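You operate a simulated robot arm through the tools that you are given. There is no shell and no other tool.

The job below is to be done with a simulated two-armed robot. You get a single attempt, and the scene is never put back.

## Task
Tighten the four flange bolts in the order on the card.
Fine: at the gripper bench; use the purple spanner; paint marks in line; stand the spanner back. Set down upright: purple spanner.

It is judged by the outcome, as a careful person would: the job done as asked, and still so three seconds after it is handed in. It fails if anything else is knocked over, pushed out of place, dropped, spilled or broken.

## Robot
Two 7-joint arms with two-finger parallel grippers on one trunk that stands fixed in place. Base frame: the origin is at the foot of the trunk, x ahead of it, y to its left, z up. Units: mm, degrees, N and s.
The left shoulder is at [70, 156, 1155], the right one opposite. Each reaches about 1231 mm from its shoulder. Payload 3.91 kg a hand.
The TCP of each hand is the grasp point between the finger pads, 30 mm short of the fingertips. In the tool frame z runs along the fingers and y along their closing line. Largest opening 110 mm; finger width 20, thickness 10; the body of the gripper, 48 by 112 mm, starts 55 mm behind the TCP.
Orientation is told as [roll, pitch, yaw] about the base's x, y, z axes, in that order, counted from this pose: with the fingers straight down and closing along the base's y, the tool's x points along the base's -x, its y along +y and its z along -z.

## Interface
- The arms move only by the tool step_arm. It takes "left_steps", "right_steps" or both (then of equal length, played together; a hand with none holds still); each is a list that holds one entry, the list of rows, each a list of 7 numbers: the finger opening in mm, from 0 to 110, then the shift along the base's x, y, z in mm, then the turn, a rotation vector about the base's x, y, z in degrees. In form: [[[fingers, tx, ty, tz, rx, ry, rz], ...]]. A call has 1 to 20 rows; each row shifts and turns the commanded pose from where the row before left it. Each row takes 0.2 s and may step no farther than 50 mm and 8.6 degrees from the row before; otherwise, or with a gripper value out of range, the whole call is refused. Where a pose cannot be reached the arm comes as near as it can. A force on the tool above 40 N (or 10 N above the force at the start of the call, whichever is more), or a blocked arm, ends the call early, and 0.2 s more pass. The fingers move at their own pace (about 108 mm/s each) and stop on an object; they squeeze with about 28 N. The grip force told is the motor's: it shows also when the fingers shut on nothing. Time passes only in rows, and 0.2 s behind the last, so rows that do not move let the fingers close. It gives the time, the measured TCP pose, the force on the tool (base axes), the opening and the grip force at its end, in the units of the frame above (readings bear some noise), with the torque about the TCP (base axes, N m) and any sound that the robot's microphone picked up.
- Cameras (640 x 400 px; columns grow to the right, rows downward): "scene" is now at [137.9, -35, 1415.6]; the picture's right is [-0.39, -0.92, 0.00], its down [-0.25, 0.10, -0.96] and it looks along [0.89, -0.38, -0.27] (base axes); focal length 325 px, centre (320, 200). "left" rides on the left gripper at [72, -17, -103] in its tool frame; the picture's right is [0.23, 0.97, 0.00], its down [-0.76, 0.18, -0.62] and it looks along [-0.61, 0.14, 0.78] (tool axes); focal length 222 px, centre (320, 200). "right" rides on the right gripper at [72, 17, -103] in its tool frame; the picture's right is [-0.23, 0.97, 0.00], its down [-0.76, -0.18, -0.62] and it looks along [-0.61, -0.14, 0.78] (tool axes); focal length 222 px, centre (320, 200). There is no depth. A picture from a camera that has moved, and an enlarged one, comes with that camera's place and axes in the base frame and with its lens.
- snapshot(camera): a new picture of that camera. The clock stands still meanwhile.
- raise_lower(by): slides the trunk up (or, below 0, down) by that many mm; the arms and the scene camera ride with it, the base frame stays. It gives what a move gives, with no picture.
- aim_head(pan, tilt): turns the head with the scene camera to pan (to the left, within 86 degrees either way) and tilt (down, from -29 to 69), counted from straight ahead of the robot. It gives what a move gives.
- zoom(camera, box): a new picture of the part [left, top, right, bottom] of that camera's present view, enlarged. The clock stands still meanwhile.
- sign_off(): hands the job in; it is judged then, once.

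Places have to be worked out from the pictures, the camera data and where the tool is seen. Open the grippers and draw the arms clear of the work before you hand the job in, unless the task says otherwise.

The tools are called after "Emit:" as name(argument=value, ...) on one line, values as JSON. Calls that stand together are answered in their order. step_arm: Moves the arms, as the interface text tells. Its arguments: {"type":"object","properties":{"left_steps":{"type":"array","items":{"type":"array","items":{"type":"array","items":{"type":"number"}}}},"right_steps":{"type":"array","items":{"type":"array","items":{"type":"array","items":{"type":"number"}}}}},"required":[]} The other tools are called the same way: raise_lower (by) moves the trunk up or down; aim_head (pan, tilt) turns the head that bears the scene camera; snapshot (camera) takes a picture; zoom (camera, box) takes an enlarged picture of a part of a camera's view; sign_off () hands the job in.

At the start:

```text
time: 0.0
left_ee_pos: [639.9, -2.7, 1237.6]
left_tcp_rot: [0.1, 0.0, 0.0]
left_wrist_force: [-0.1, -0.2, -0.5]
left_ft_torque: [0.0, -0.01, 0.04]
left_finger_gap: 109.9
left_grasp_force: 0.0
right_ee_pos: [451.6, -585.5, 1325.6]
right_tcp_rot: [0.0, 0.0, 0.0]
right_wrist_force: [0.5, 0.2, -0.6]
right_ft_torque: [-0.03, 0.0, 0.01]
right_finger_gap: 109.9
right_grasp_force: 0.0
trunk travel left (down, up): [-600.0, 340.0]
head pan, tilt (commanded): [-22.9, 15.5]
```

scene: 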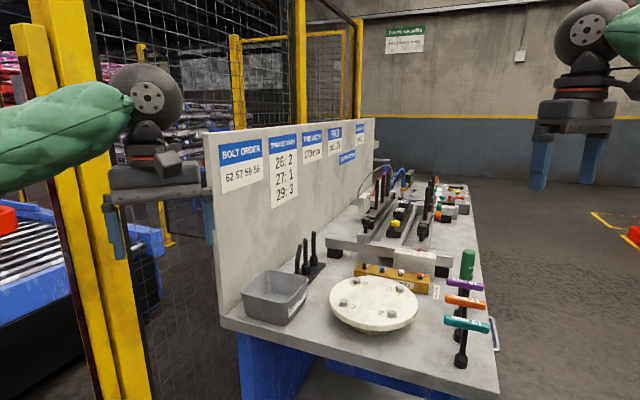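
right: 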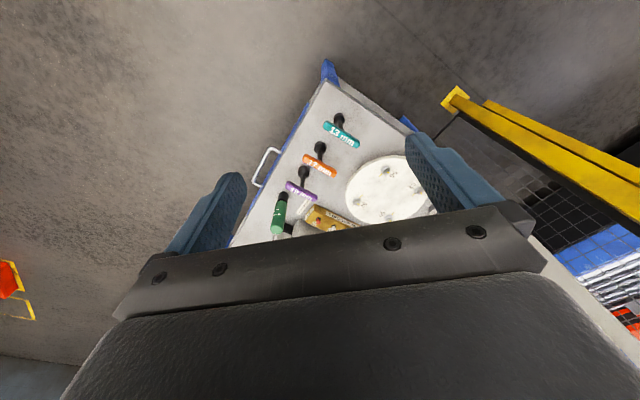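
left: 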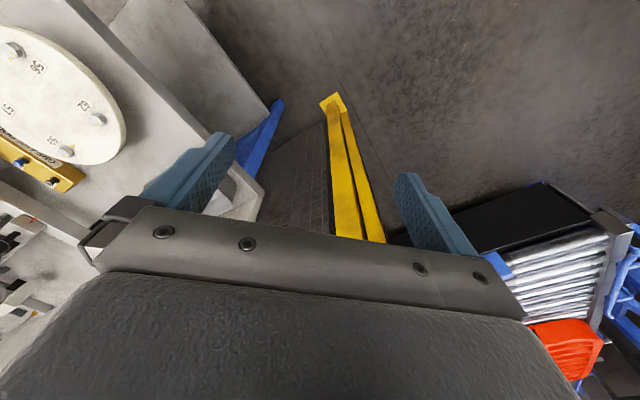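

I start by looking closer at the board cards, the flange and the spanners.

Emit:
zoom(camera="scene", box=[200, 110, 380, 222])

Emit:
zoom(camera="scene", box=[310, 240, 510, 365])

Emit:
zoom(camera="right", box=[240, 70, 440, 240])

Emit:
zoom(camera="left", box=[0, 0, 200, 200])

```text
3.56 times, centred on (290, 166) of scene
camera zoom: at [137.9, -35.0, 1415.6], right [-0.39, -0.92, 0.0], down [-0.25, 0.1, -0.96], along [0.89, -0.38, -0.27], focal length 1156 px, centre (427, 321)
```

zoom: 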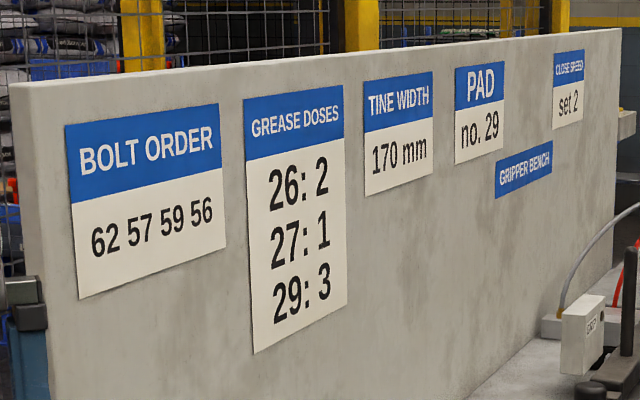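

```text
3.20 times, centred on (410, 302) of scene
camera zoom: at [137.9, -35.0, 1415.6], right [-0.39, -0.92, 0.0], down [-0.25, 0.1, -0.96], along [0.89, -0.38, -0.27], focal length 1040 px, centre (32, -128)
```

zoom: 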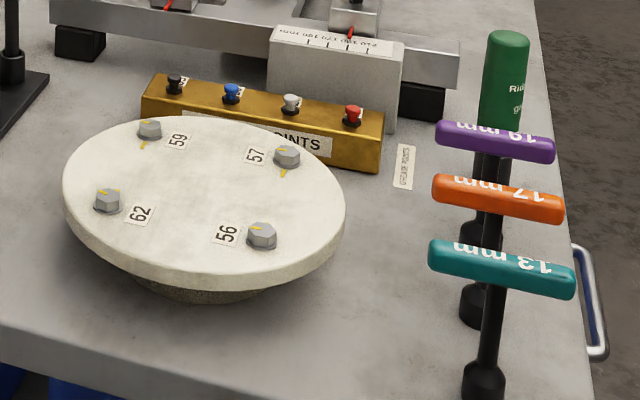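

```text
2.35 times, centred on (340, 155) of right
camera zoom: at [378.3, -568.5, 1428.2], right [0.23, 0.97, 0.0], down [0.76, -0.18, 0.62], along [0.61, -0.14, -0.78], focal length 523 px, centre (273, 306)
```

zoom: 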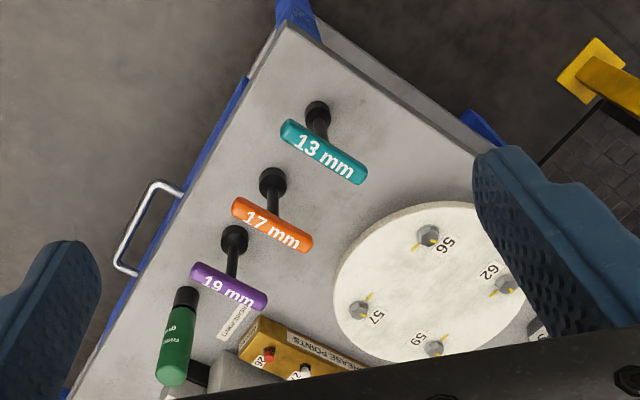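

```text
2.00 times, centred on (100, 100) of left
camera zoom: at [567.5, -18.6, 1339.9], right [-0.23, 0.97, 0.0], down [0.76, 0.18, 0.62], along [0.61, 0.14, -0.78], focal length 444 px, centre (760, 400)
```

zoom: 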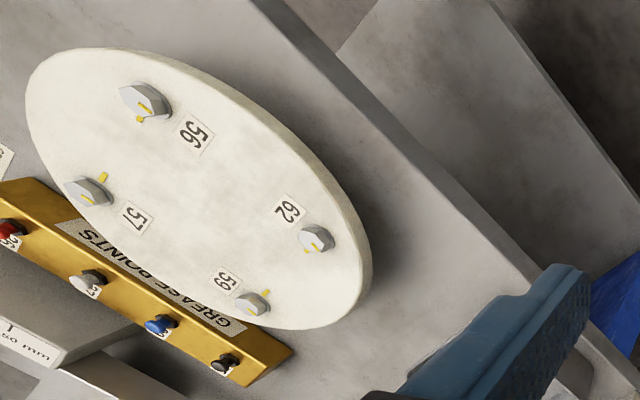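

The card reads 62, 57, 59, 56, and the purple spanner is the 19 mm T-handle, at about (705, -696, 960). I judge the flange to be centred near (794, -467, 925). Next I bring the right hand's camera nearer to the flange to read the paint marks.

Emit:
step_arm(right_steps=[[[110, 25, 22, -24, 0, 0, 0], [110, 25, 22, -24, 0, 0, 0], [110, 25, 22, -24, 0, 0, 0], [110, 25, 22, -24, 0, 0, 0], [110, 25, 22, -24, 0, 0, 0], [110, 25, 22, -24, 0, 0, 0], [110, 23, 26, -16, 0, 0, 0]]])

Emit:
snapshot(camera="right")

```text
time: 1.6
left_ee_pos: [642.7, -0.4, 1235.6]
left_tcp_rot: [0.0, 0.2, 0.0]
left_wrist_force: [0.3, 0.4, -0.9]
left_ft_torque: [0.03, 0.02, 0.02]
left_finger_gap: 109.9
left_grasp_force: 0.1
right_ee_pos: [623.7, -426.3, 1163.3]
right_tcp_rot: [0.0, 0.1, -0.1]
right_wrist_force: [0.7, 0.6, -0.2]
right_ft_torque: [0.0, 0.01, -0.02]
right_finger_gap: 109.8
right_grasp_force: 0.0
trunk travel left (down, up): [-600.0, 340.0]
head pan, tilt (commanded): [-22.9, 15.5]
```

```text
taken
camera right: at [551.1, -408.2, 1266.9], right [0.23, 0.97, 0.0], down [0.76, -0.18, 0.62], along [0.61, -0.14, -0.78], focal length 222 px, centre (320, 200)
```

right: 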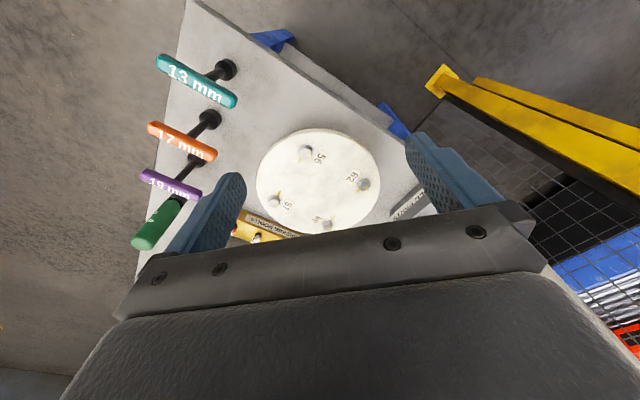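

The flange is well in view between the fingers; I enlarge it to read the paint marks.

Emit:
zoom(camera="right", box=[250, 120, 390, 240])

Emit:
zoom(camera="right", box=[285, 135, 345, 175])

Emit:
zoom(camera="right", box=[335, 165, 385, 199])

Emit:
zoom(camera="right", box=[255, 185, 305, 219])

Emit:
zoom(camera="right", box=[300, 205, 350, 239])

```text
3.33 times, centred on (320, 180) of right
camera zoom: at [551.1, -408.2, 1266.9], right [0.23, 0.97, 0.0], down [0.76, -0.18, 0.62], along [0.61, -0.14, -0.78], focal length 740 px, centre (320, 267)
```

zoom: 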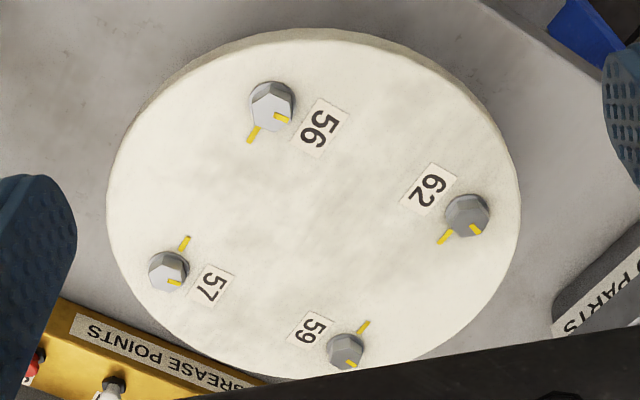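

```text
10.00 times, centred on (315, 155) of right
camera zoom: at [551.1, -408.2, 1266.9], right [0.23, 0.97, 0.0], down [0.76, -0.18, 0.62], along [0.61, -0.14, -0.78], focal length 2221 px, centre (370, 650)
```

zoom: 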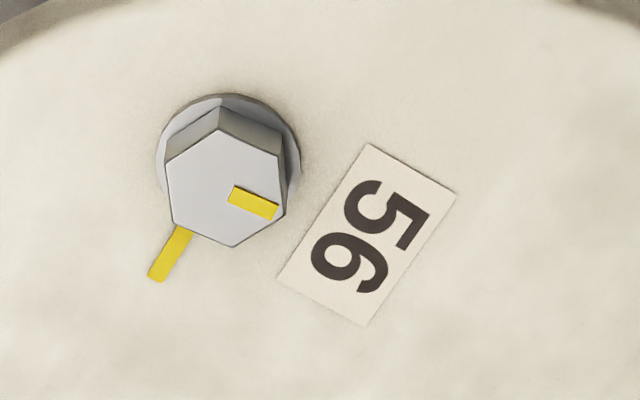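

```text
11.76 times, centred on (360, 182) of right
camera zoom: at [551.1, -408.2, 1266.9], right [0.23, 0.97, 0.0], down [0.76, -0.18, 0.62], along [0.61, -0.14, -0.78], focal length 2613 px, centre (-151, 412)
```

zoom: 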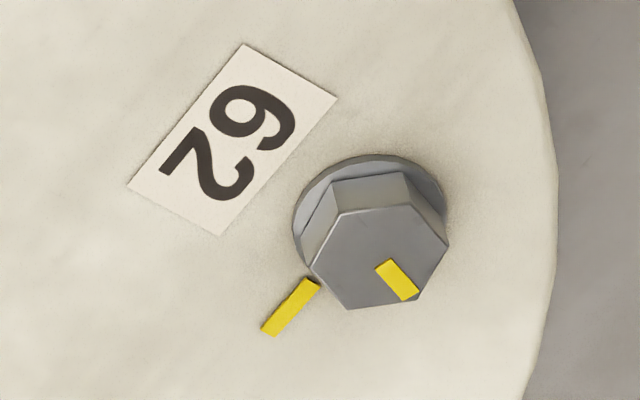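

```text
11.76 times, centred on (280, 202) of right
camera zoom: at [551.1, -408.2, 1266.9], right [0.23, 0.97, 0.0], down [0.76, -0.18, 0.62], along [0.61, -0.14, -0.78], focal length 2613 px, centre (791, 176)
```

zoom: 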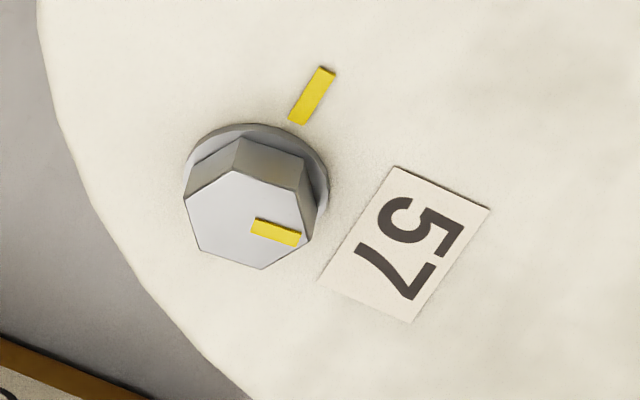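

```text
11.76 times, centred on (325, 222) of right
camera zoom: at [551.1, -408.2, 1266.9], right [0.23, 0.97, 0.0], down [0.76, -0.18, 0.62], along [0.61, -0.14, -0.78], focal length 2613 px, centre (261, -59)
```

zoom: 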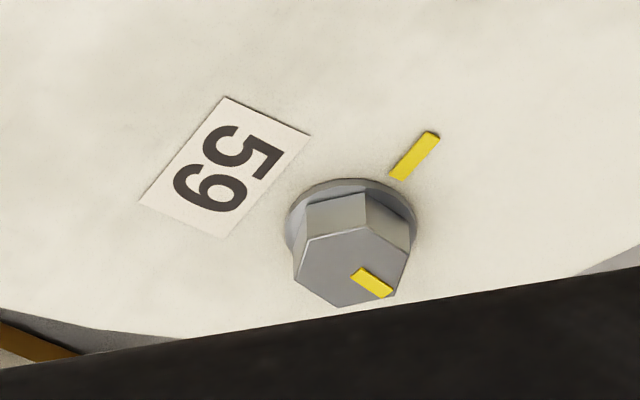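

The marks are legible. In base angles the head marks point about 25° (62), 52° (57), 31° (59) and 51° (56); the flange marks point -45° for 62 and 56, and +135° for 57 and 59. Before touching anything I test the yaw range of the right hand in free air, turning toward +86.

Emit:
step_arm(right_steps=[[[110, 0, 0, 0, 0, 0, 8.5], [110, 0, 0, 0, 0, 0, 8.5], [110, 0, 0, 0, 0, 0, 8.5], [110, 0, 0, 0, 0, 0, 8.5], [110, 0, 0, 0, 0, 0, 8.5], [110, 0, 0, 0, 0, 0, 8.5], [110, 0, 0, 0, 0, 0, 8.5], [110, 0, 0, 0, 0, 0, 8.5], [110, 0, 0, 0, 0, 0, 8.5], [110, 0, 0, 0, 0, 0, 8.5], [110, 0, 0, 0, 0, 0, 8.5], [110, 0, 0, 0, 0, 0, 8.5]]])

```text
time: 4.2
left_ee_pos: [640.9, -2.0, 1237.3]
left_tcp_rot: [0.0, 0.0, 0.1]
left_wrist_force: [1.1, -0.3, 0.2]
left_ft_torque: [-0.02, 0.03, 0.02]
left_finger_gap: 110.0
left_grasp_force: 0.0
right_ee_pos: [623.7, -427.4, 1165.3]
right_tcp_rot: [0.0, -0.1, 102.3]
right_wrist_force: [-0.4, 0.5, -0.2]
right_ft_torque: [-0.03, -0.03, 0.0]
right_finger_gap: 109.9
right_grasp_force: 0.1
trunk travel left (down, up): [-600.0, 340.0]
head pan, tilt (commanded): [-22.9, 15.5]
```

Yaw +102° is reached exactly. I continue to find where the positive limit is.

Emit:
step_arm(right_steps=[[[110, 0, 0, 0, 0, 0, 8.5], [110, 0, 0, 0, 0, 0, 8.5], [110, 0, 0, 0, 0, 0, 8.5], [110, 0, 0, 0, 0, 0, 8.5], [110, 0, 0, 0, 0, 0, 8.5], [110, 0, 0, 0, 0, 0, 8.5]]])

Emit:
snapshot(camera="right")

Emit:
snapshot(camera="scene")

```text
time: 5.6
left_ee_pos: [639.4, -1.3, 1237.2]
left_tcp_rot: [0.0, 0.0, 0.0]
left_wrist_force: [0.0, 0.4, 0.3]
left_ft_torque: [-0.02, -0.02, -0.02]
left_finger_gap: 110.0
left_grasp_force: 0.0
right_ee_pos: [623.8, -428.4, 1164.8]
right_tcp_rot: [-0.1, 0.0, 153.2]
right_wrist_force: [0.6, -0.2, -0.2]
right_ft_torque: [0.01, 0.03, -0.02]
right_finger_gap: 110.1
right_grasp_force: 0.0
trunk travel left (down, up): [-600.0, 340.0]
head pan, tilt (commanded): [-22.9, 15.5]
```

```text
taken
camera right: at [680.8, -474.9, 1268.3], right [-0.64, -0.77, 0.0], down [-0.6, 0.5, 0.62], along [-0.48, 0.4, -0.78], focal length 222 px, centre (320, 200)
```

right: 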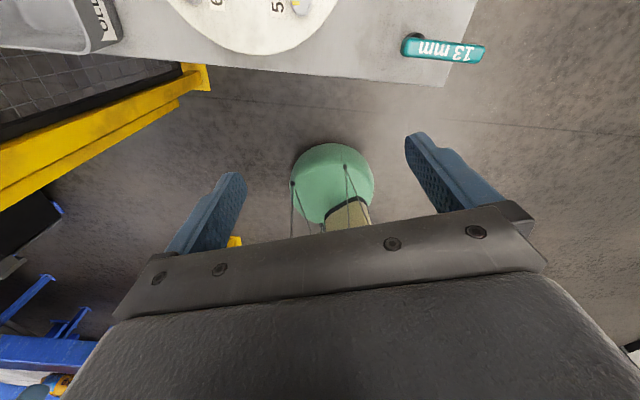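

```text
taken
camera scene: at [138.1, -35.0, 1415.5], right [-0.39, -0.92, 0.0], down [-0.25, 0.1, -0.96], along [0.89, -0.38, -0.27], focal length 325 px, centre (320, 200)
```

scene: 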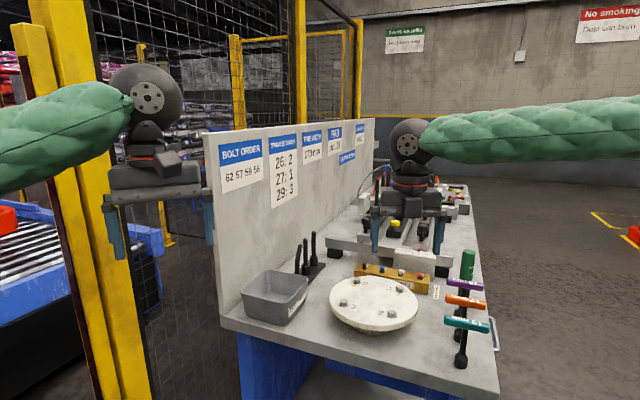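

Yaw +153° works as well. Now I sweep back to the negative side to learn the limit there, while staying high and clear.

Emit:
step_arm(right_steps=[[[110, 0, 0, 0, 0, 0, -8.5], [110, 0, 0, 0, 0, 0, -8.5], [110, 0, 0, 0, 0, 0, -8.5], [110, 0, 0, 0, 0, 0, -8.5], [110, 0, 0, 0, 0, 0, -8.5], [110, 0, 0, 0, 0, 0, -8.5], [110, 0, 0, 0, 0, 0, -8.5], [110, 0, 0, 0, 0, 0, -8.5], [110, 0, 0, 0, 0, 0, -8.5], [110, 0, 0, 0, 0, 0, -8.5], [110, 0, 0, 0, 0, 0, -8.5], [110, 0, 0, 0, 0, 0, -8.5], [110, 0, 0, 0, 0, 0, -8.5], [110, 0, 0, 0, 0, 0, -8.5], [110, 0, 0, 0, 0, 0, -8.5], [110, 0, 0, 0, 0, 0, -8.5], [110, 0, 0, 0, 0, 0, -8.5], [110, 0, 0, 0, 0, 0, -8.5], [110, 0, 0, 0, 0, 0, -8.5], [110, 0, 0, 0, 0, 0, -8.5]]])

Emit:
step_arm(right_steps=[[[110, 0, 0, 0, 0, 0, -8.5], [110, 0, 0, 0, 0, 0, -8.5], [110, 0, 0, 0, 0, 0, -8.5], [110, 0, 0, 0, 0, 0, -8.5], [110, 0, 0, 0, 0, 0, -8.5], [110, 0, 0, 0, 0, 0, -8.5], [110, 0, 0, 0, 0, 0, -8.5], [110, 0, 0, 0, 0, 0, -8.5], [110, 0, 0, 0, 0, 0, -8.5], [110, 0, 0, 0, 0, 0, -8.5], [110, 0, 0, 0, 0, 0, -8.5], [110, 0, 0, 0, 0, 0, -8.5], [110, 0, 0, 0, 0, 0, -8.5], [110, 0, 0, 0, 0, 0, -8.5]]])

Emit:
snapshot(camera="right")

```text
time: 9.8
left_ee_pos: [641.4, -1.2, 1236.1]
left_tcp_rot: [0.0, 0.0, 0.0]
left_wrist_force: [0.0, -0.7, 0.6]
left_ft_torque: [-0.04, 0.0, -0.05]
left_finger_gap: 110.1
left_grasp_force: 0.1
right_ee_pos: [624.8, -427.7, 1164.6]
right_tcp_rot: [0.1, 0.0, -17.0]
right_wrist_force: [-0.6, 0.4, 0.1]
right_ft_torque: [-0.03, 0.0, 0.0]
right_finger_gap: 110.0
right_grasp_force: 0.0
trunk travel left (down, up): [-600.0, 340.0]
head pan, tilt (commanded): [-22.9, 15.5]
```

```text
time: 12.8
left_ee_pos: [640.9, -1.0, 1237.8]
left_tcp_rot: [-0.1, 0.0, 0.0]
left_wrist_force: [0.3, -0.8, 0.5]
left_ft_torque: [-0.01, -0.02, -0.01]
left_finger_gap: 110.0
left_grasp_force: 0.1
right_ee_pos: [623.8, -427.2, 1164.3]
right_tcp_rot: [0.1, 0.0, -136.0]
right_wrist_force: [-0.1, -0.4, 1.0]
right_ft_torque: [-0.04, 0.02, -0.01]
right_finger_gap: 110.0
right_grasp_force: 0.1
trunk travel left (down, up): [-600.0, 340.0]
head pan, tilt (commanded): [-22.9, 15.5]
```

```text
taken
camera right: at [687.5, -388.9, 1268.0], right [0.51, -0.86, 0.0], down [-0.67, -0.4, 0.62], along [-0.54, -0.32, -0.78], focal length 222 px, centre (320, 200)
```

right: 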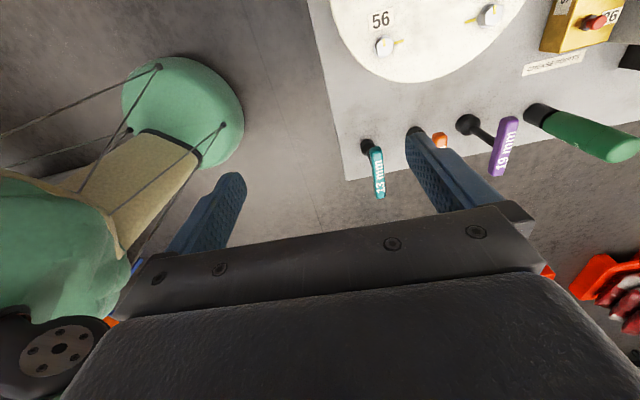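

The right hand turns freely from +153° to -136°, so I have ample range for long turns. The handle lies along about +45° (the bench is turned 45°), so I turn back to yaw +45 and go above the purple spanner.

Emit:
step_arm(right_steps=[[[110, 0, -5, 0, 0, 0, 8.5], [110, 0, -5, 0, 0, 0, 8.5], [110, 0, -5, 0, 0, 0, 8.5], [110, 0, -5, 0, 0, 0, 8.5], [110, 0, -5, 0, 0, 0, 8.5], [110, 0, -5, 0, 0, 0, 8.5], [110, 0, -5, 0, 0, 0, 8.5], [110, 0, -5, 0, 0, 0, 8.5], [110, 0, -5, 0, 0, 0, 8.5], [110, 0, -5, 0, 0, 0, 8.5], [110, 0, -5, 0, 0, 0, 8.5], [110, 0, -5, 0, 0, 0, 8.5], [110, 0, -5, 0, 0, 0, 8.5], [110, 0, -5, 0, 0, 0, 8.5], [110, 0, -5, 0, 0, 0, 8.5], [110, 0, -5, 0, 0, 0, 8.5], [110, 0, -5, 0, 0, 0, 8.5], [110, 0, -5, 0, 0, 0, 8.5], [110, 0, -5, 0, 0, 0, 8.5], [110, 0, -5, 0, 0, 0, 8.5]]])

Emit:
step_arm(right_steps=[[[110, 6, -25, -6, 0, 0, 5.5], [110, 6, -25, -6, 0, 0, 5.5], [110, 6, -25, -6, 0, 0, 0], [110, 6, -25, -6, 0, 0, 0], [110, 6, -25, -6, 0, 0, 0], [110, 6, -25, -6, 0, 0, 0], [110, 4, -23, -4, 0, 0, 0], [110, 0, 0, 0, 0, 0, 0]]])

Emit:
snapshot(camera="right")

```text
time: 17.0
left_ee_pos: [641.3, -0.3, 1237.3]
left_tcp_rot: [0.0, 0.0, 0.1]
left_wrist_force: [0.0, 0.6, 0.3]
left_ft_torque: [0.01, 0.03, -0.05]
left_finger_gap: 110.1
left_grasp_force: 0.1
right_ee_pos: [624.7, -528.0, 1165.5]
right_tcp_rot: [0.0, 0.0, 34.2]
right_wrist_force: [-0.1, 0.7, -0.4]
right_ft_torque: [0.02, -0.02, 0.02]
right_finger_gap: 110.1
right_grasp_force: 0.0
trunk travel left (down, up): [-600.0, 340.0]
head pan, tilt (commanded): [-22.9, 15.5]
```

```text
time: 18.8
left_ee_pos: [640.2, -1.1, 1237.3]
left_tcp_rot: [-0.1, 0.0, 0.1]
left_wrist_force: [-0.1, -0.6, -0.1]
left_ft_torque: [-0.01, -0.02, 0.02]
left_finger_gap: 110.1
left_grasp_force: 0.0
right_ee_pos: [664.7, -701.3, 1125.6]
right_tcp_rot: [0.0, 0.0, 44.9]
right_wrist_force: [-1.0, 0.6, 0.6]
right_ft_torque: [0.0, -0.01, 0.03]
right_finger_gap: 110.2
right_grasp_force: 0.1
trunk travel left (down, up): [-600.0, 340.0]
head pan, tilt (commanded): [-22.9, 15.5]
```

```text
taken
camera right: at [600.5, -739.1, 1228.5], right [-0.53, 0.85, 0.0], down [0.66, 0.41, 0.62], along [0.53, 0.33, -0.78], focal length 222 px, centre (320, 200)
```

right: 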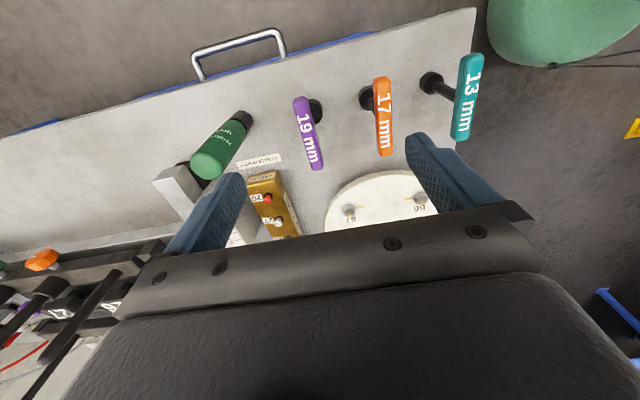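

The purple handle is seen nearly end-on along the tool x-axis, close to where I expected it. I zoom in to measure handle ends and socket base.

Emit:
zoom(camera="right", box=[260, 80, 360, 180])

Emit:
zoom(camera="scene", box=[430, 240, 510, 370])

```text
4.00 times, centred on (310, 130) of right
camera zoom: at [600.5, -739.1, 1228.5], right [-0.53, 0.85, 0.0], down [0.66, 0.41, 0.62], along [0.53, 0.33, -0.78], focal length 888 px, centre (360, 480)
```

zoom: 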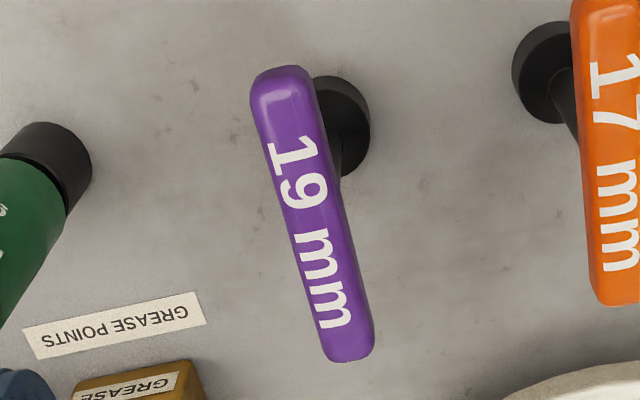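

```text
3.08 times, centred on (470, 305) of scene
camera zoom: at [138.0, -34.6, 1415.6], right [-0.39, -0.92, 0.0], down [-0.25, 0.1, -0.96], along [0.89, -0.38, -0.27], focal length 1000 px, centre (-142, -123)
```

zoom: 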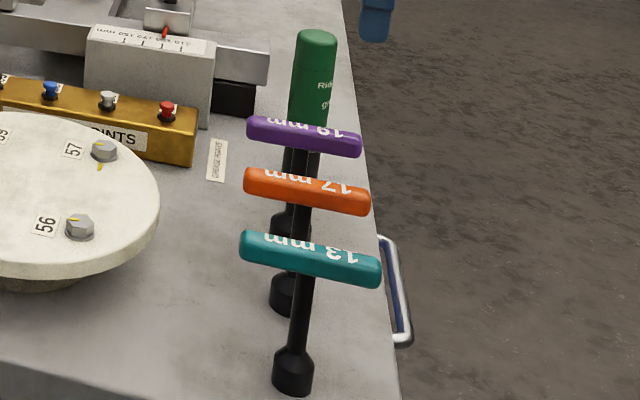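

The handle (about 90 × 18 mm) lies at about 43–45° with its centre near (700, -694, 960). I go to a hover above it with the fingers at 60 mm and check again.

Emit:
step_arm(right_steps=[[[60, 9, 1.5, -15, 0, 0, 0], [60, 9, 1.5, -15, 0, 0, 0], [60, 9, 1.5, -15, 0, 0, 0], [60, 8.4, 2, -10.6, 0, 0, 0], [60, 0, 0, 0, 0, 0, 0]]])

Emit:
snapshot(camera="right")

Emit:
zoom(camera="scene", box=[400, 170, 540, 380])

```text
time: 20.0
left_ee_pos: [640.5, -1.0, 1238.2]
left_tcp_rot: [0.0, 0.1, 0.0]
left_wrist_force: [-0.2, -0.6, -0.1]
left_ft_torque: [0.01, 0.0, 0.0]
left_finger_gap: 109.9
left_grasp_force: 0.0
right_ee_pos: [697.0, -693.2, 1069.5]
right_tcp_rot: [0.0, 0.1, 45.0]
right_wrist_force: [-0.5, -0.5, 0.2]
right_ft_torque: [0.02, 0.0, 0.01]
right_finger_gap: 60.1
right_grasp_force: 0.0
trunk travel left (down, up): [-600.0, 340.0]
head pan, tilt (commanded): [-22.9, 15.5]
```

```text
taken
camera right: at [635.3, -732.5, 1172.8], right [-0.53, 0.85, 0.0], down [0.66, 0.41, 0.62], along [0.53, 0.33, -0.78], focal length 222 px, centre (320, 200)
```

right: 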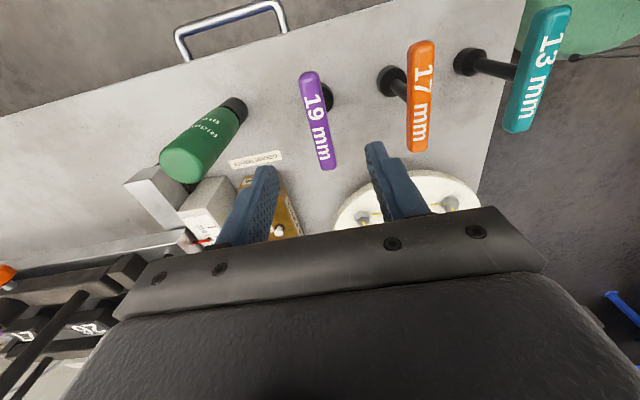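

```text
1.90 times, centred on (470, 275) of scene
camera zoom: at [137.6, -35.1, 1415.6], right [-0.39, -0.92, 0.0], down [-0.25, 0.1, -0.96], along [0.89, -0.38, -0.27], focal length 619 px, centre (34, 57)
```

zoom: 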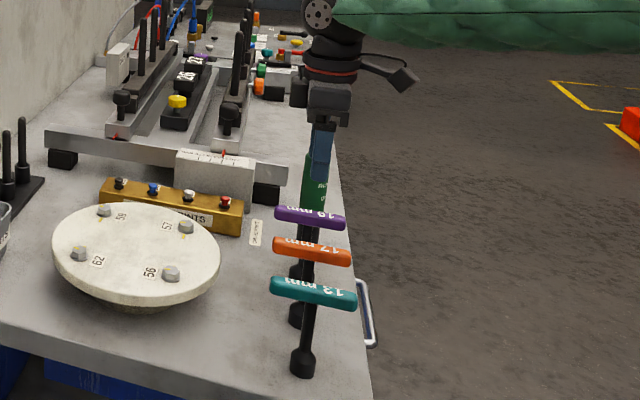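

The handle lies right below the TCP, centred to within about 1–2 mm, with the angle about 43.5°. I turn 1.5° and go down to z≈958 with the fingers straddling it.

Emit:
step_arm(right_steps=[[[60, 0, 0, -16, 0, 0, -1.5], [60, 0, 0, -16, 0, 0, 0], [60, 0, 0, -16, 0, 0, 0], [60, 0, 0, -16, 0, 0, 0], [60, 0, 0, -16, 0, 0, 0], [60, 0, 0, -16, 0, 0, 0], [60, 0, 0, -16, 0, 0, 0], [60, 0, 0, 0, 0, 0, 0]]])

Emit:
snapshot(camera="right")

Emit:
zoom(camera="scene", box=[420, 200, 520, 370])

```text
time: 21.8
left_ee_pos: [641.5, -1.6, 1236.8]
left_tcp_rot: [-0.1, 0.1, -0.1]
left_wrist_force: [-0.4, -0.4, 0.0]
left_ft_torque: [0.02, -0.01, 0.02]
left_finger_gap: 110.2
left_grasp_force: 0.0
right_ee_pos: [699.2, -694.3, 956.6]
right_tcp_rot: [0.0, 0.0, 43.6]
right_wrist_force: [-0.5, 0.4, 0.1]
right_ft_torque: [-0.02, 0.0, -0.03]
right_finger_gap: 59.9
right_grasp_force: 0.1
trunk travel left (down, up): [-600.0, 340.0]
head pan, tilt (commanded): [-22.9, 15.5]
```

```text
taken
camera right: at [634.8, -731.0, 1060.4], right [-0.51, 0.86, 0.0], down [0.67, 0.4, 0.62], along [0.54, 0.32, -0.78], focal length 222 px, centre (320, 200)
```

right: 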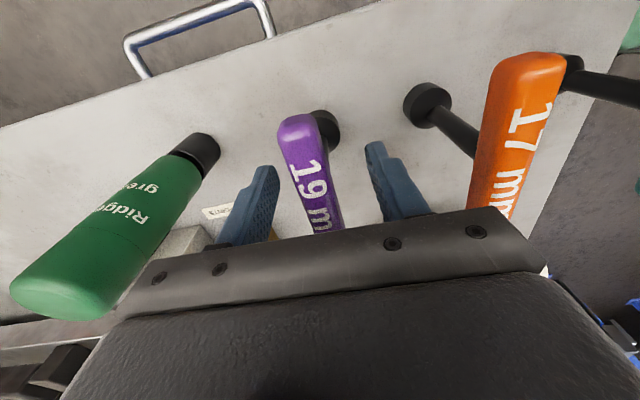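

```text
2.35 times, centred on (470, 285) of scene
camera zoom: at [137.8, -34.8, 1415.6], right [-0.39, -0.92, 0.0], down [-0.25, 0.1, -0.96], along [0.89, -0.38, -0.27], focal length 765 px, centre (-33, 0)
```

zoom: 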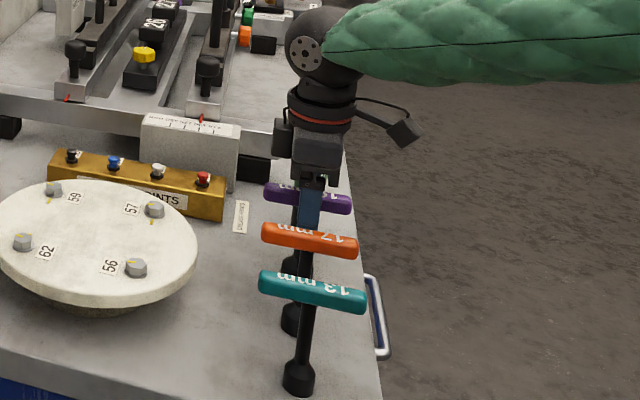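

The handle sits between the fingers, centred. I close on it.

Emit:
step_arm(right_steps=[[[30, 0, 0, 0, 0, 0, 0], [0, 0, 0, 0, 0, 0, 0], [0, 0, 0, 0, 0, 0, 0], [0, 0, 0, 0, 0, 0, 0], [0, 0, 0, 0, 0, 0, 0]]])

Emit:
snapshot(camera="right")

```text
time: 23.0
left_ee_pos: [642.0, -1.5, 1238.3]
left_tcp_rot: [0.0, 0.1, 0.0]
left_wrist_force: [-1.4, 0.1, -0.3]
left_ft_torque: [-0.01, -0.02, -0.03]
left_finger_gap: 110.1
left_grasp_force: 0.1
right_ee_pos: [699.1, -694.1, 956.6]
right_tcp_rot: [-0.1, 0.0, 43.5]
right_wrist_force: [-1.2, 0.4, 0.5]
right_ft_torque: [0.01, -0.05, -0.02]
right_finger_gap: 17.5
right_grasp_force: 27.3
trunk travel left (down, up): [-600.0, 340.0]
head pan, tilt (commanded): [-22.9, 15.5]
```

```text
taken
camera right: at [635.1, -731.3, 1060.1], right [-0.51, 0.86, 0.0], down [0.68, 0.4, 0.62], along [0.54, 0.32, -0.78], focal length 222 px, centre (320, 200)
```

right: 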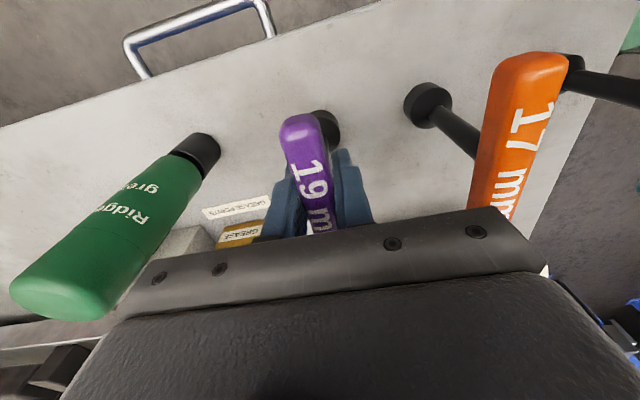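

Gripped at 17.5 mm with 27 N; the pick pose is (700, -694, 958), yaw 43.5. I lift it straight up.

Emit:
step_arm(right_steps=[[[0, 0, 0, 5, 0, 0, 0], [0, 0, 0, 10, 0, 0, 0], [0, 0, 0, 20, 0, 0, 0], [0, 0, 0, 25, 0, 0, 0], [0, 0, 0, 30, 0, 0, 0], [0, 0, 0, 30, 0, 0, 0], [0, 0, 0, 30, 0, 0, 0], [0, 0, 0, 0, 0, 0, 0]]])

Emit:
snapshot(camera="right")

Emit:
zoom(camera="scene", box=[400, 130, 540, 370])

```text
time: 24.8
left_ee_pos: [641.1, -1.5, 1236.5]
left_tcp_rot: [0.0, 0.2, 0.0]
left_wrist_force: [0.6, 0.1, 0.0]
left_ft_torque: [0.02, -0.02, 0.02]
left_finger_gap: 109.7
left_grasp_force: 0.1
right_ee_pos: [700.7, -695.8, 1106.4]
right_tcp_rot: [0.0, 0.0, 43.5]
right_wrist_force: [0.3, 0.2, -2.2]
right_ft_torque: [0.01, 0.03, 0.01]
right_finger_gap: 17.6
right_grasp_force: 28.1
trunk travel left (down, up): [-600.0, 340.0]
head pan, tilt (commanded): [-22.9, 15.5]
```

```text
taken
camera right: at [636.1, -732.2, 1209.7], right [-0.51, 0.86, 0.0], down [0.68, 0.4, 0.62], along [0.54, 0.32, -0.78], focal length 222 px, centre (320, 200)
```

right: 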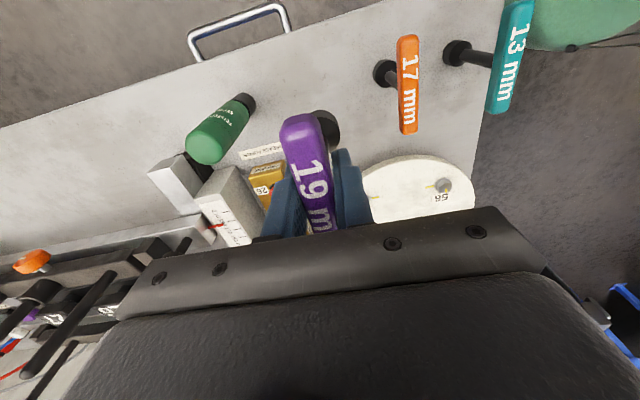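

```text
1.67 times, centred on (470, 250) of scene
camera zoom: at [138.6, -35.6, 1415.4], right [-0.39, -0.92, 0.0], down [-0.25, 0.1, -0.96], along [0.89, -0.38, -0.27], focal length 542 px, centre (70, 117)
```

zoom: 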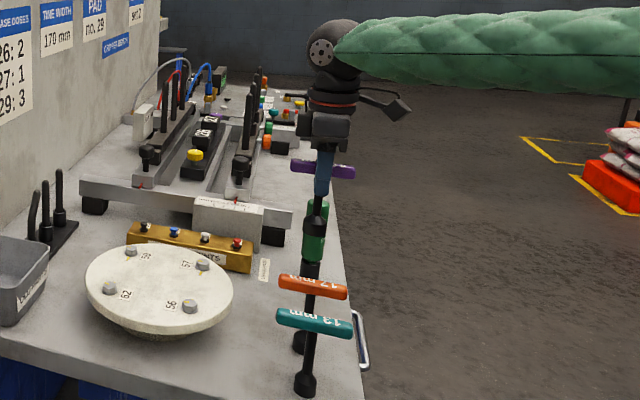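

The spanner is lifted cleanly (about 2 N). I want to see the socket's hex phase from below, so I bring the left hand round to look upward (tool z toward -y, camera below it) and carry the spanner up in front of it.

Emit:
step_arm(left_steps=[[[110, -1.7, -14.5, -9.9, -4.619, -4.619, -4.619], [110, -1.7, -14.5, -9.9, -4.619, -4.619, -4.619], [110, -1.7, -14.5, -9.9, -4.619, -4.619, -4.619], [110, -1.7, -14.5, -9.9, -4.619, -4.619, -4.619], [110, -1.7, -14.5, -9.9, -4.619, -4.619, -4.619], [110, -1.7, -14.5, -9.9, -4.619, -4.619, -4.619], [110, -1.7, -14.5, -9.9, -4.619, -4.619, -4.619], [110, -1.7, -14.5, -9.9, -4.619, -4.619, -4.619], [110, -1.7, -14.5, -9.9, -4.619, -4.619, -4.619], [110, -1.7, -14.5, -9.9, -4.619, -4.619, -4.619], [110, -1.7, -14.5, -9.9, -4.619, -4.619, -4.619], [110, -1.7, -14.5, -9.9, -4.619, -4.619, -4.619], [110, -1.7, -14.5, -9.9, -4.619, -4.619, -4.619], [110, -1.7, -14.5, -9.9, -4.619, -4.619, -4.619], [110, -1.7, -14.5, -9.9, -4.619, -4.619, -4.619]]])

Emit:
snapshot(camera="scene")

Emit:
snapshot(camera="left")

```text
time: 28.0
left_ee_pos: [616.8, -218.8, 1090.3]
left_tcp_rot: [-151.9, -89.9, 61.7]
left_wrist_force: [-0.3, -0.3, 0.1]
left_ft_torque: [-0.01, 0.0, -0.01]
left_finger_gap: 109.9
left_grasp_force: 0.0
right_ee_pos: [701.7, -694.9, 1107.6]
right_tcp_rot: [0.2, 0.0, 43.6]
right_wrist_force: [0.5, -0.6, -2.3]
right_ft_torque: [0.02, 0.03, 0.01]
right_finger_gap: 17.5
right_grasp_force: 28.1
trunk travel left (down, up): [-600.0, 340.0]
head pan, tilt (commanded): [-22.9, 15.5]
```

```text
taken
camera scene: at [138.7, -35.6, 1415.5], right [-0.39, -0.92, 0.0], down [-0.25, 0.1, -0.96], along [0.89, -0.38, -0.27], focal length 325 px, centre (320, 200)
```

scene: 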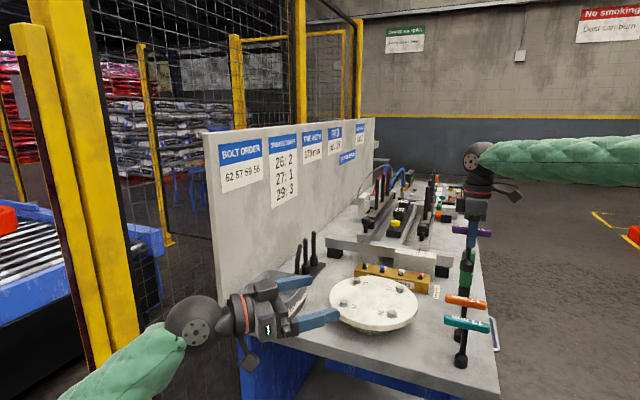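

```text
taken
camera left: at [598.6, -115.7, 1016.0], right [0.97, 0.0, -0.23], down [0.18, 0.62, 0.76], along [0.14, -0.78, 0.61], focal length 222 px, centre (320, 200)
```

left: 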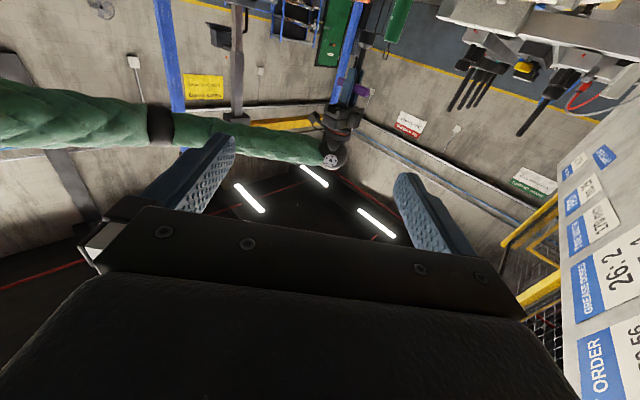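

The left camera now looks up at about 37°. I carry the spanner in front of it so that the socket mouth comes to the image centre.

Emit:
step_arm(right_steps=[[[0, 0, 0, 30, 0, 0, 0], [0, -7, 39, 15, 0, 0, 0], [0, -7, 39, 15, 0, 0, 0], [0, -7, 39, 15, 0, 0, 0], [0, -7, 39, 14, 0, 0, 0], [0, -7, 39, 14, 0, 0, 0], [0, -7, 39, 14, 0, 0, 0], [0, -7, 39, 14, 0, 0, 0], [0, -7, 39, 14, 0, 0, 0], [0, -6, 39, 14, 0, 0, 0], [0, -6, 39, 13, 0, 0, 0], [0, 0, 0, 0, 0, 0, 0]]])

Emit:
snapshot(camera="left")

```text
time: 30.6
left_ee_pos: [615.7, -217.6, 1089.6]
left_tcp_rot: [-45.0, -89.9, -44.9]
left_wrist_force: [0.8, -0.9, 0.0]
left_ft_torque: [-0.04, 0.01, 0.0]
left_finger_gap: 110.1
left_grasp_force: 0.1
right_ee_pos: [632.0, -306.6, 1279.2]
right_tcp_rot: [0.1, 0.1, 43.5]
right_wrist_force: [-0.7, -0.2, -1.6]
right_ft_torque: [0.0, -0.02, 0.0]
right_finger_gap: 17.4
right_grasp_force: 28.3
trunk travel left (down, up): [-600.0, 340.0]
head pan, tilt (commanded): [-22.9, 15.5]
```

```text
taken
camera left: at [598.2, -116.1, 1016.0], right [0.97, 0.0, -0.23], down [0.18, 0.62, 0.76], along [0.14, -0.78, 0.61], focal length 222 px, centre (320, 200)
```

left: 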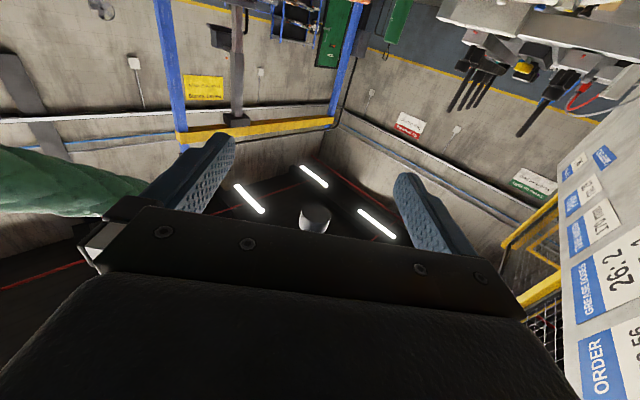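

The socket mouth shows near (313, 215); I enlarge it.

Emit:
zoom(camera="left", box=[290, 195, 340, 240])

Emit:
zoom(camera="scene", box=[240, 170, 400, 320])

```text
8.89 times, centred on (315, 218) of left
camera zoom: at [598.2, -116.1, 1016.0], right [0.97, 0.0, -0.23], down [0.18, 0.62, 0.76], along [0.14, -0.78, 0.61], focal length 1974 px, centre (364, 44)
```

zoom: 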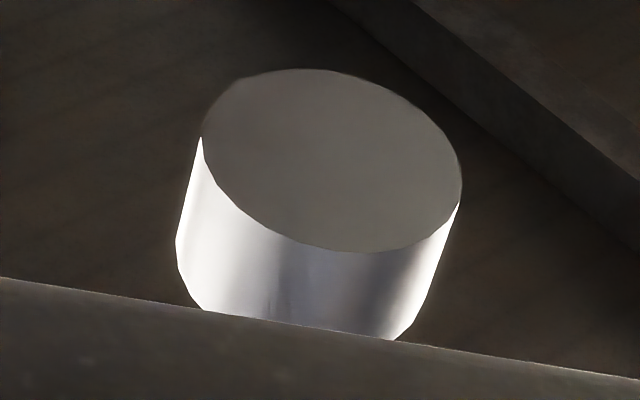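

```text
2.67 times, centred on (320, 245) of scene
camera zoom: at [138.2, -36.4, 1415.5], right [-0.39, -0.92, 0.0], down [-0.25, 0.1, -0.96], along [0.89, -0.38, -0.27], focal length 867 px, centre (320, 80)
```

zoom: 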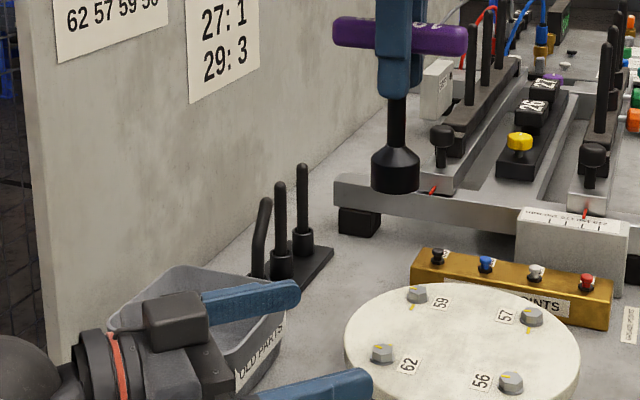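

The socket mouth is a plain disc, about 30 mm wide, and its bottom is about 97 mm below the TCP, so no hex phase can be seen. Next I turn the left hand over so its camera looks toward -y and down, as a second view of the flange from the side.

Emit:
step_arm(left_steps=[[[110, 8, 6, 1.5, 0, 8.571, 0], [110, 8, 6, 1.5, 0, 8.571, 0], [110, 8, 6, 1.5, 0, 8.571, 0], [110, 8, 6, 1.5, 0, 8.571, 0], [110, 8, 6, 1.5, 0, 8.571, 0], [110, 10, 4, 1.5, 0, 8.571, 0], [110, 10, 4, 1.5, 0, 8.571, 0], [110, 10, 4, 1.5, 0, 8.571, 0], [110, 10, 4, 1.5, 0, 8.571, 0], [110, 10, 4, 1.5, 0, 8.571, 0], [110, 10, 4, 1.5, 0, 8.571, 0], [110, 10, 4, 1.5, 0, 8.571, 0], [110, 10, 4, 1.5, 0, 8.571, 0], [110, 10, 4, 1.5, 0, 8.571, 0], [110, 10, 4, 1.5, 0, 8.571, 0], [110, 10, 4, 1.5, 0, 8.571, 0], [110, 12, 4, 1.5, 0, 8.571, 0], [110, 12, 4, 1.5, 0, 8.571, 0], [110, 12, 2, 1.5, 0, 8.571, 0], [110, 12, 2, 1.5, 0, 8.571, 0]]])

Emit:
snapshot(camera="left")

Emit:
snapshot(camera="scene")

```text
time: 34.8
left_ee_pos: [813.4, -132.5, 1118.7]
left_tcp_rot: [-89.9, 81.5, 0.1]
left_wrist_force: [-0.1, 0.1, 0.3]
left_ft_torque: [0.03, 0.04, 0.0]
left_finger_gap: 110.2
left_grasp_force: 0.0
right_ee_pos: [632.7, -305.1, 1278.8]
right_tcp_rot: [0.0, 0.0, 43.5]
right_wrist_force: [0.4, -0.4, -0.9]
right_ft_torque: [0.02, 0.0, 0.02]
right_finger_gap: 17.7
right_grasp_force: 28.0
trunk travel left (down, up): [-600.0, 340.0]
head pan, tilt (commanded): [-22.9, 15.5]
```

```text
taken
camera left: at [819.0, -29.9, 1192.0], right [-1.0, 0.0, 0.08], down [-0.06, 0.62, -0.78], along [-0.05, -0.78, -0.62], focal length 222 px, centre (320, 200)
```

left: 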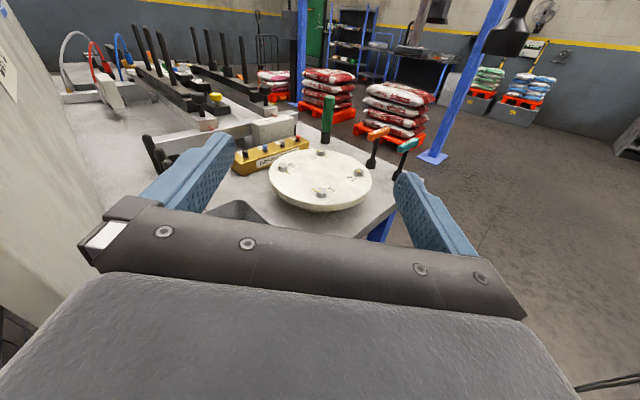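

```text
taken
camera scene: at [138.4, -35.0, 1415.5], right [-0.39, -0.92, 0.0], down [-0.25, 0.1, -0.96], along [0.89, -0.38, -0.27], focal length 325 px, centre (320, 200)
```

scene: 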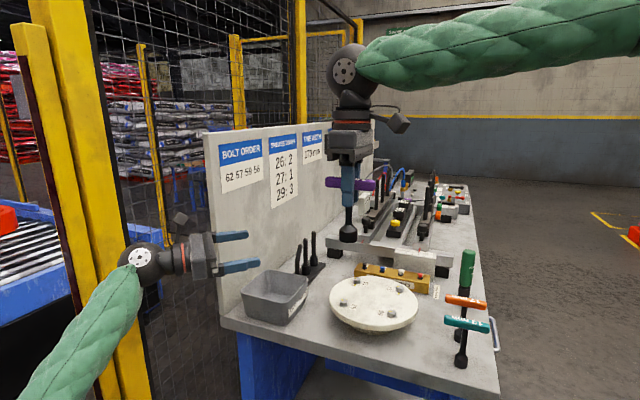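

The left camera now sees the whole flange from the side. I zoom both cameras on bolt 62 to triangulate it precisely.

Emit:
zoom(camera="left", box=[260, 140, 380, 215])

Emit:
zoom(camera="scene", box=[325, 270, 421, 330])

Emit:
zoom(camera="left", box=[305, 180, 337, 200])

Emit:
zoom(camera="scene", box=[330, 292, 362, 312])

```text
5.33 times, centred on (320, 178) of left
camera zoom: at [819.0, -29.9, 1192.0], right [-1.0, 0.0, 0.08], down [-0.06, 0.62, -0.78], along [-0.05, -0.78, -0.62], focal length 1185 px, centre (320, 320)
```

zoom: 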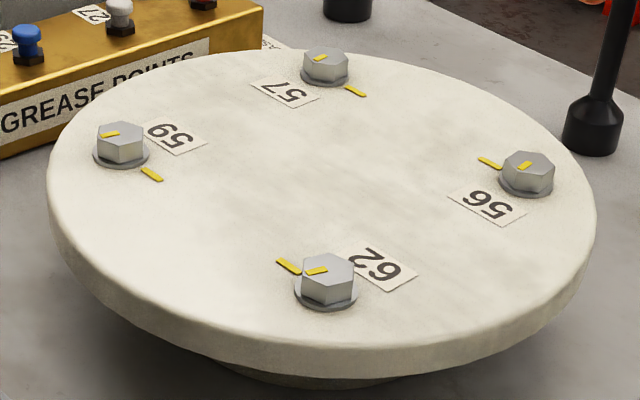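

```text
6.67 times, centred on (373, 300) of scene
camera zoom: at [138.4, -35.0, 1415.5], right [-0.39, -0.92, 0.0], down [-0.25, 0.1, -0.96], along [0.89, -0.38, -0.27], focal length 2167 px, centre (-33, -467)
```

zoom: 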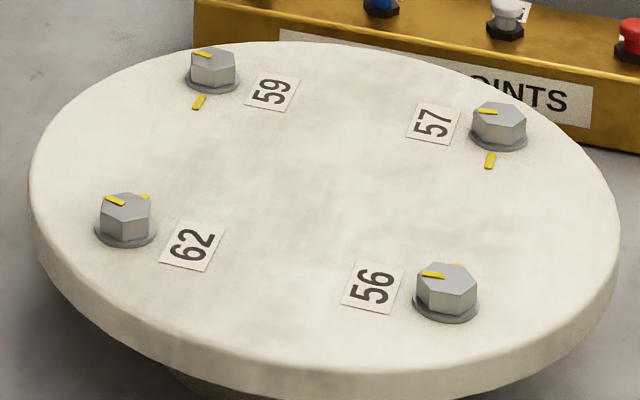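

```text
16.00 times, centred on (321, 190) of left
camera zoom: at [819.0, -29.9, 1192.0], right [-1.0, 0.0, 0.08], down [-0.06, 0.62, -0.78], along [-0.05, -0.78, -0.62], focal length 3554 px, centre (304, 360)
```

zoom: 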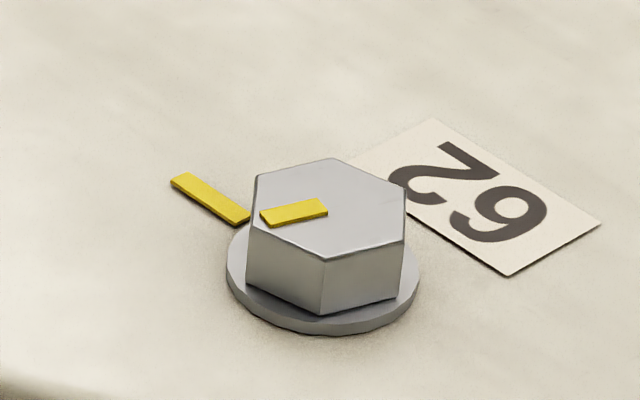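

```text
16.00 times, centred on (346, 302) of scene
camera zoom: at [138.4, -35.0, 1415.5], right [-0.39, -0.92, 0.0], down [-0.25, 0.1, -0.96], along [0.89, -0.38, -0.27], focal length 5201 px, centre (-96, -1432)
```

zoom: 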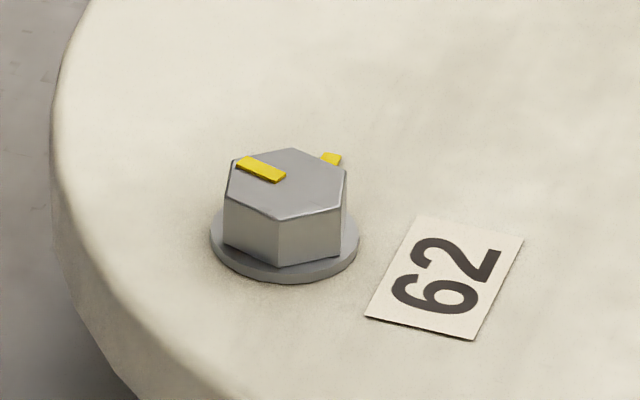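

Both views agree: bolt 62's head top is centred at about (795.2, -379.4, 939.5). I carry the spanner over it, to hover about 20 mm above, turning the handle to 25° (the head-vertex direction).

Emit:
step_arm(right_steps=[[[0, 23.3, -10.8, -31.4, 0, 0, -2.65], [0, 23.3, -10.8, -31.4, 0, 0, -2.65], [0, 23.3, -10.8, -31.4, 0, 0, -2.65], [0, 23.3, -10.8, -31.4, 0, 0, -2.65], [0, 23.3, -10.8, -31.4, 0, 0, -2.65], [0, 23.3, -10.8, -31.4, 0, 0, -2.65], [0, 23.4, -10.6, -31.6, 0, 0, -2.6], [0, 0, 0, 0, 0, 0, 0]]])

Emit:
zoom(camera="left", box=[280, 120, 376, 200])

Emit:
zoom(camera="scene", box=[310, 240, 390, 320])

```text
time: 36.6
left_ee_pos: [812.3, -131.3, 1119.6]
left_tcp_rot: [-90.0, 81.4, 0.1]
left_wrist_force: [-0.6, -0.6, -0.1]
left_ft_torque: [0.02, 0.03, 0.01]
left_finger_gap: 109.8
left_grasp_force: 0.1
right_ee_pos: [795.3, -378.9, 1060.1]
right_tcp_rot: [0.0, 0.0, 25.1]
right_wrist_force: [0.0, -0.6, -1.6]
right_ft_torque: [-0.02, -0.03, -0.04]
right_finger_gap: 17.5
right_grasp_force: 27.5
trunk travel left (down, up): [-600.0, 340.0]
head pan, tilt (commanded): [-22.9, 15.5]
```

```text
5.00 times, centred on (328, 160) of left
camera zoom: at [817.6, -29.6, 1192.6], right [-1.0, 0.0, 0.08], down [-0.06, 0.62, -0.78], along [-0.05, -0.78, -0.62], focal length 1111 px, centre (280, 400)
```

zoom: 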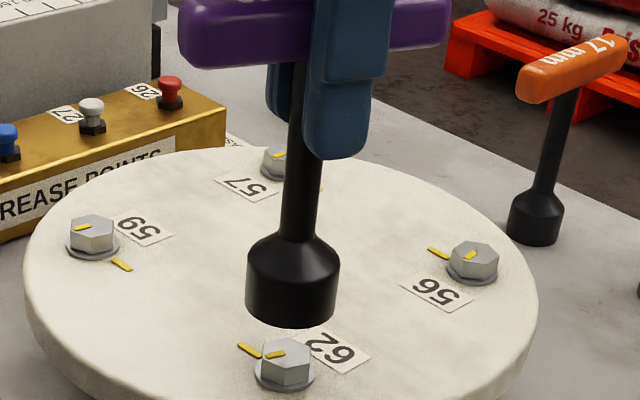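

```text
5.00 times, centred on (350, 280) of scene
camera zoom: at [137.1, -34.6, 1415.7], right [-0.39, -0.92, 0.0], down [-0.25, 0.1, -0.96], along [0.89, -0.38, -0.27], focal length 1625 px, centre (170, -200)
```

zoom: 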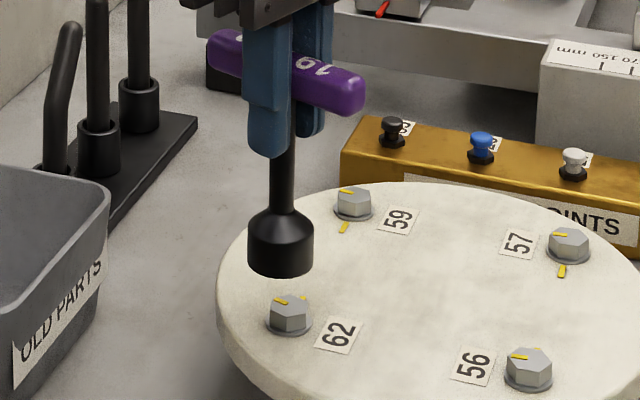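

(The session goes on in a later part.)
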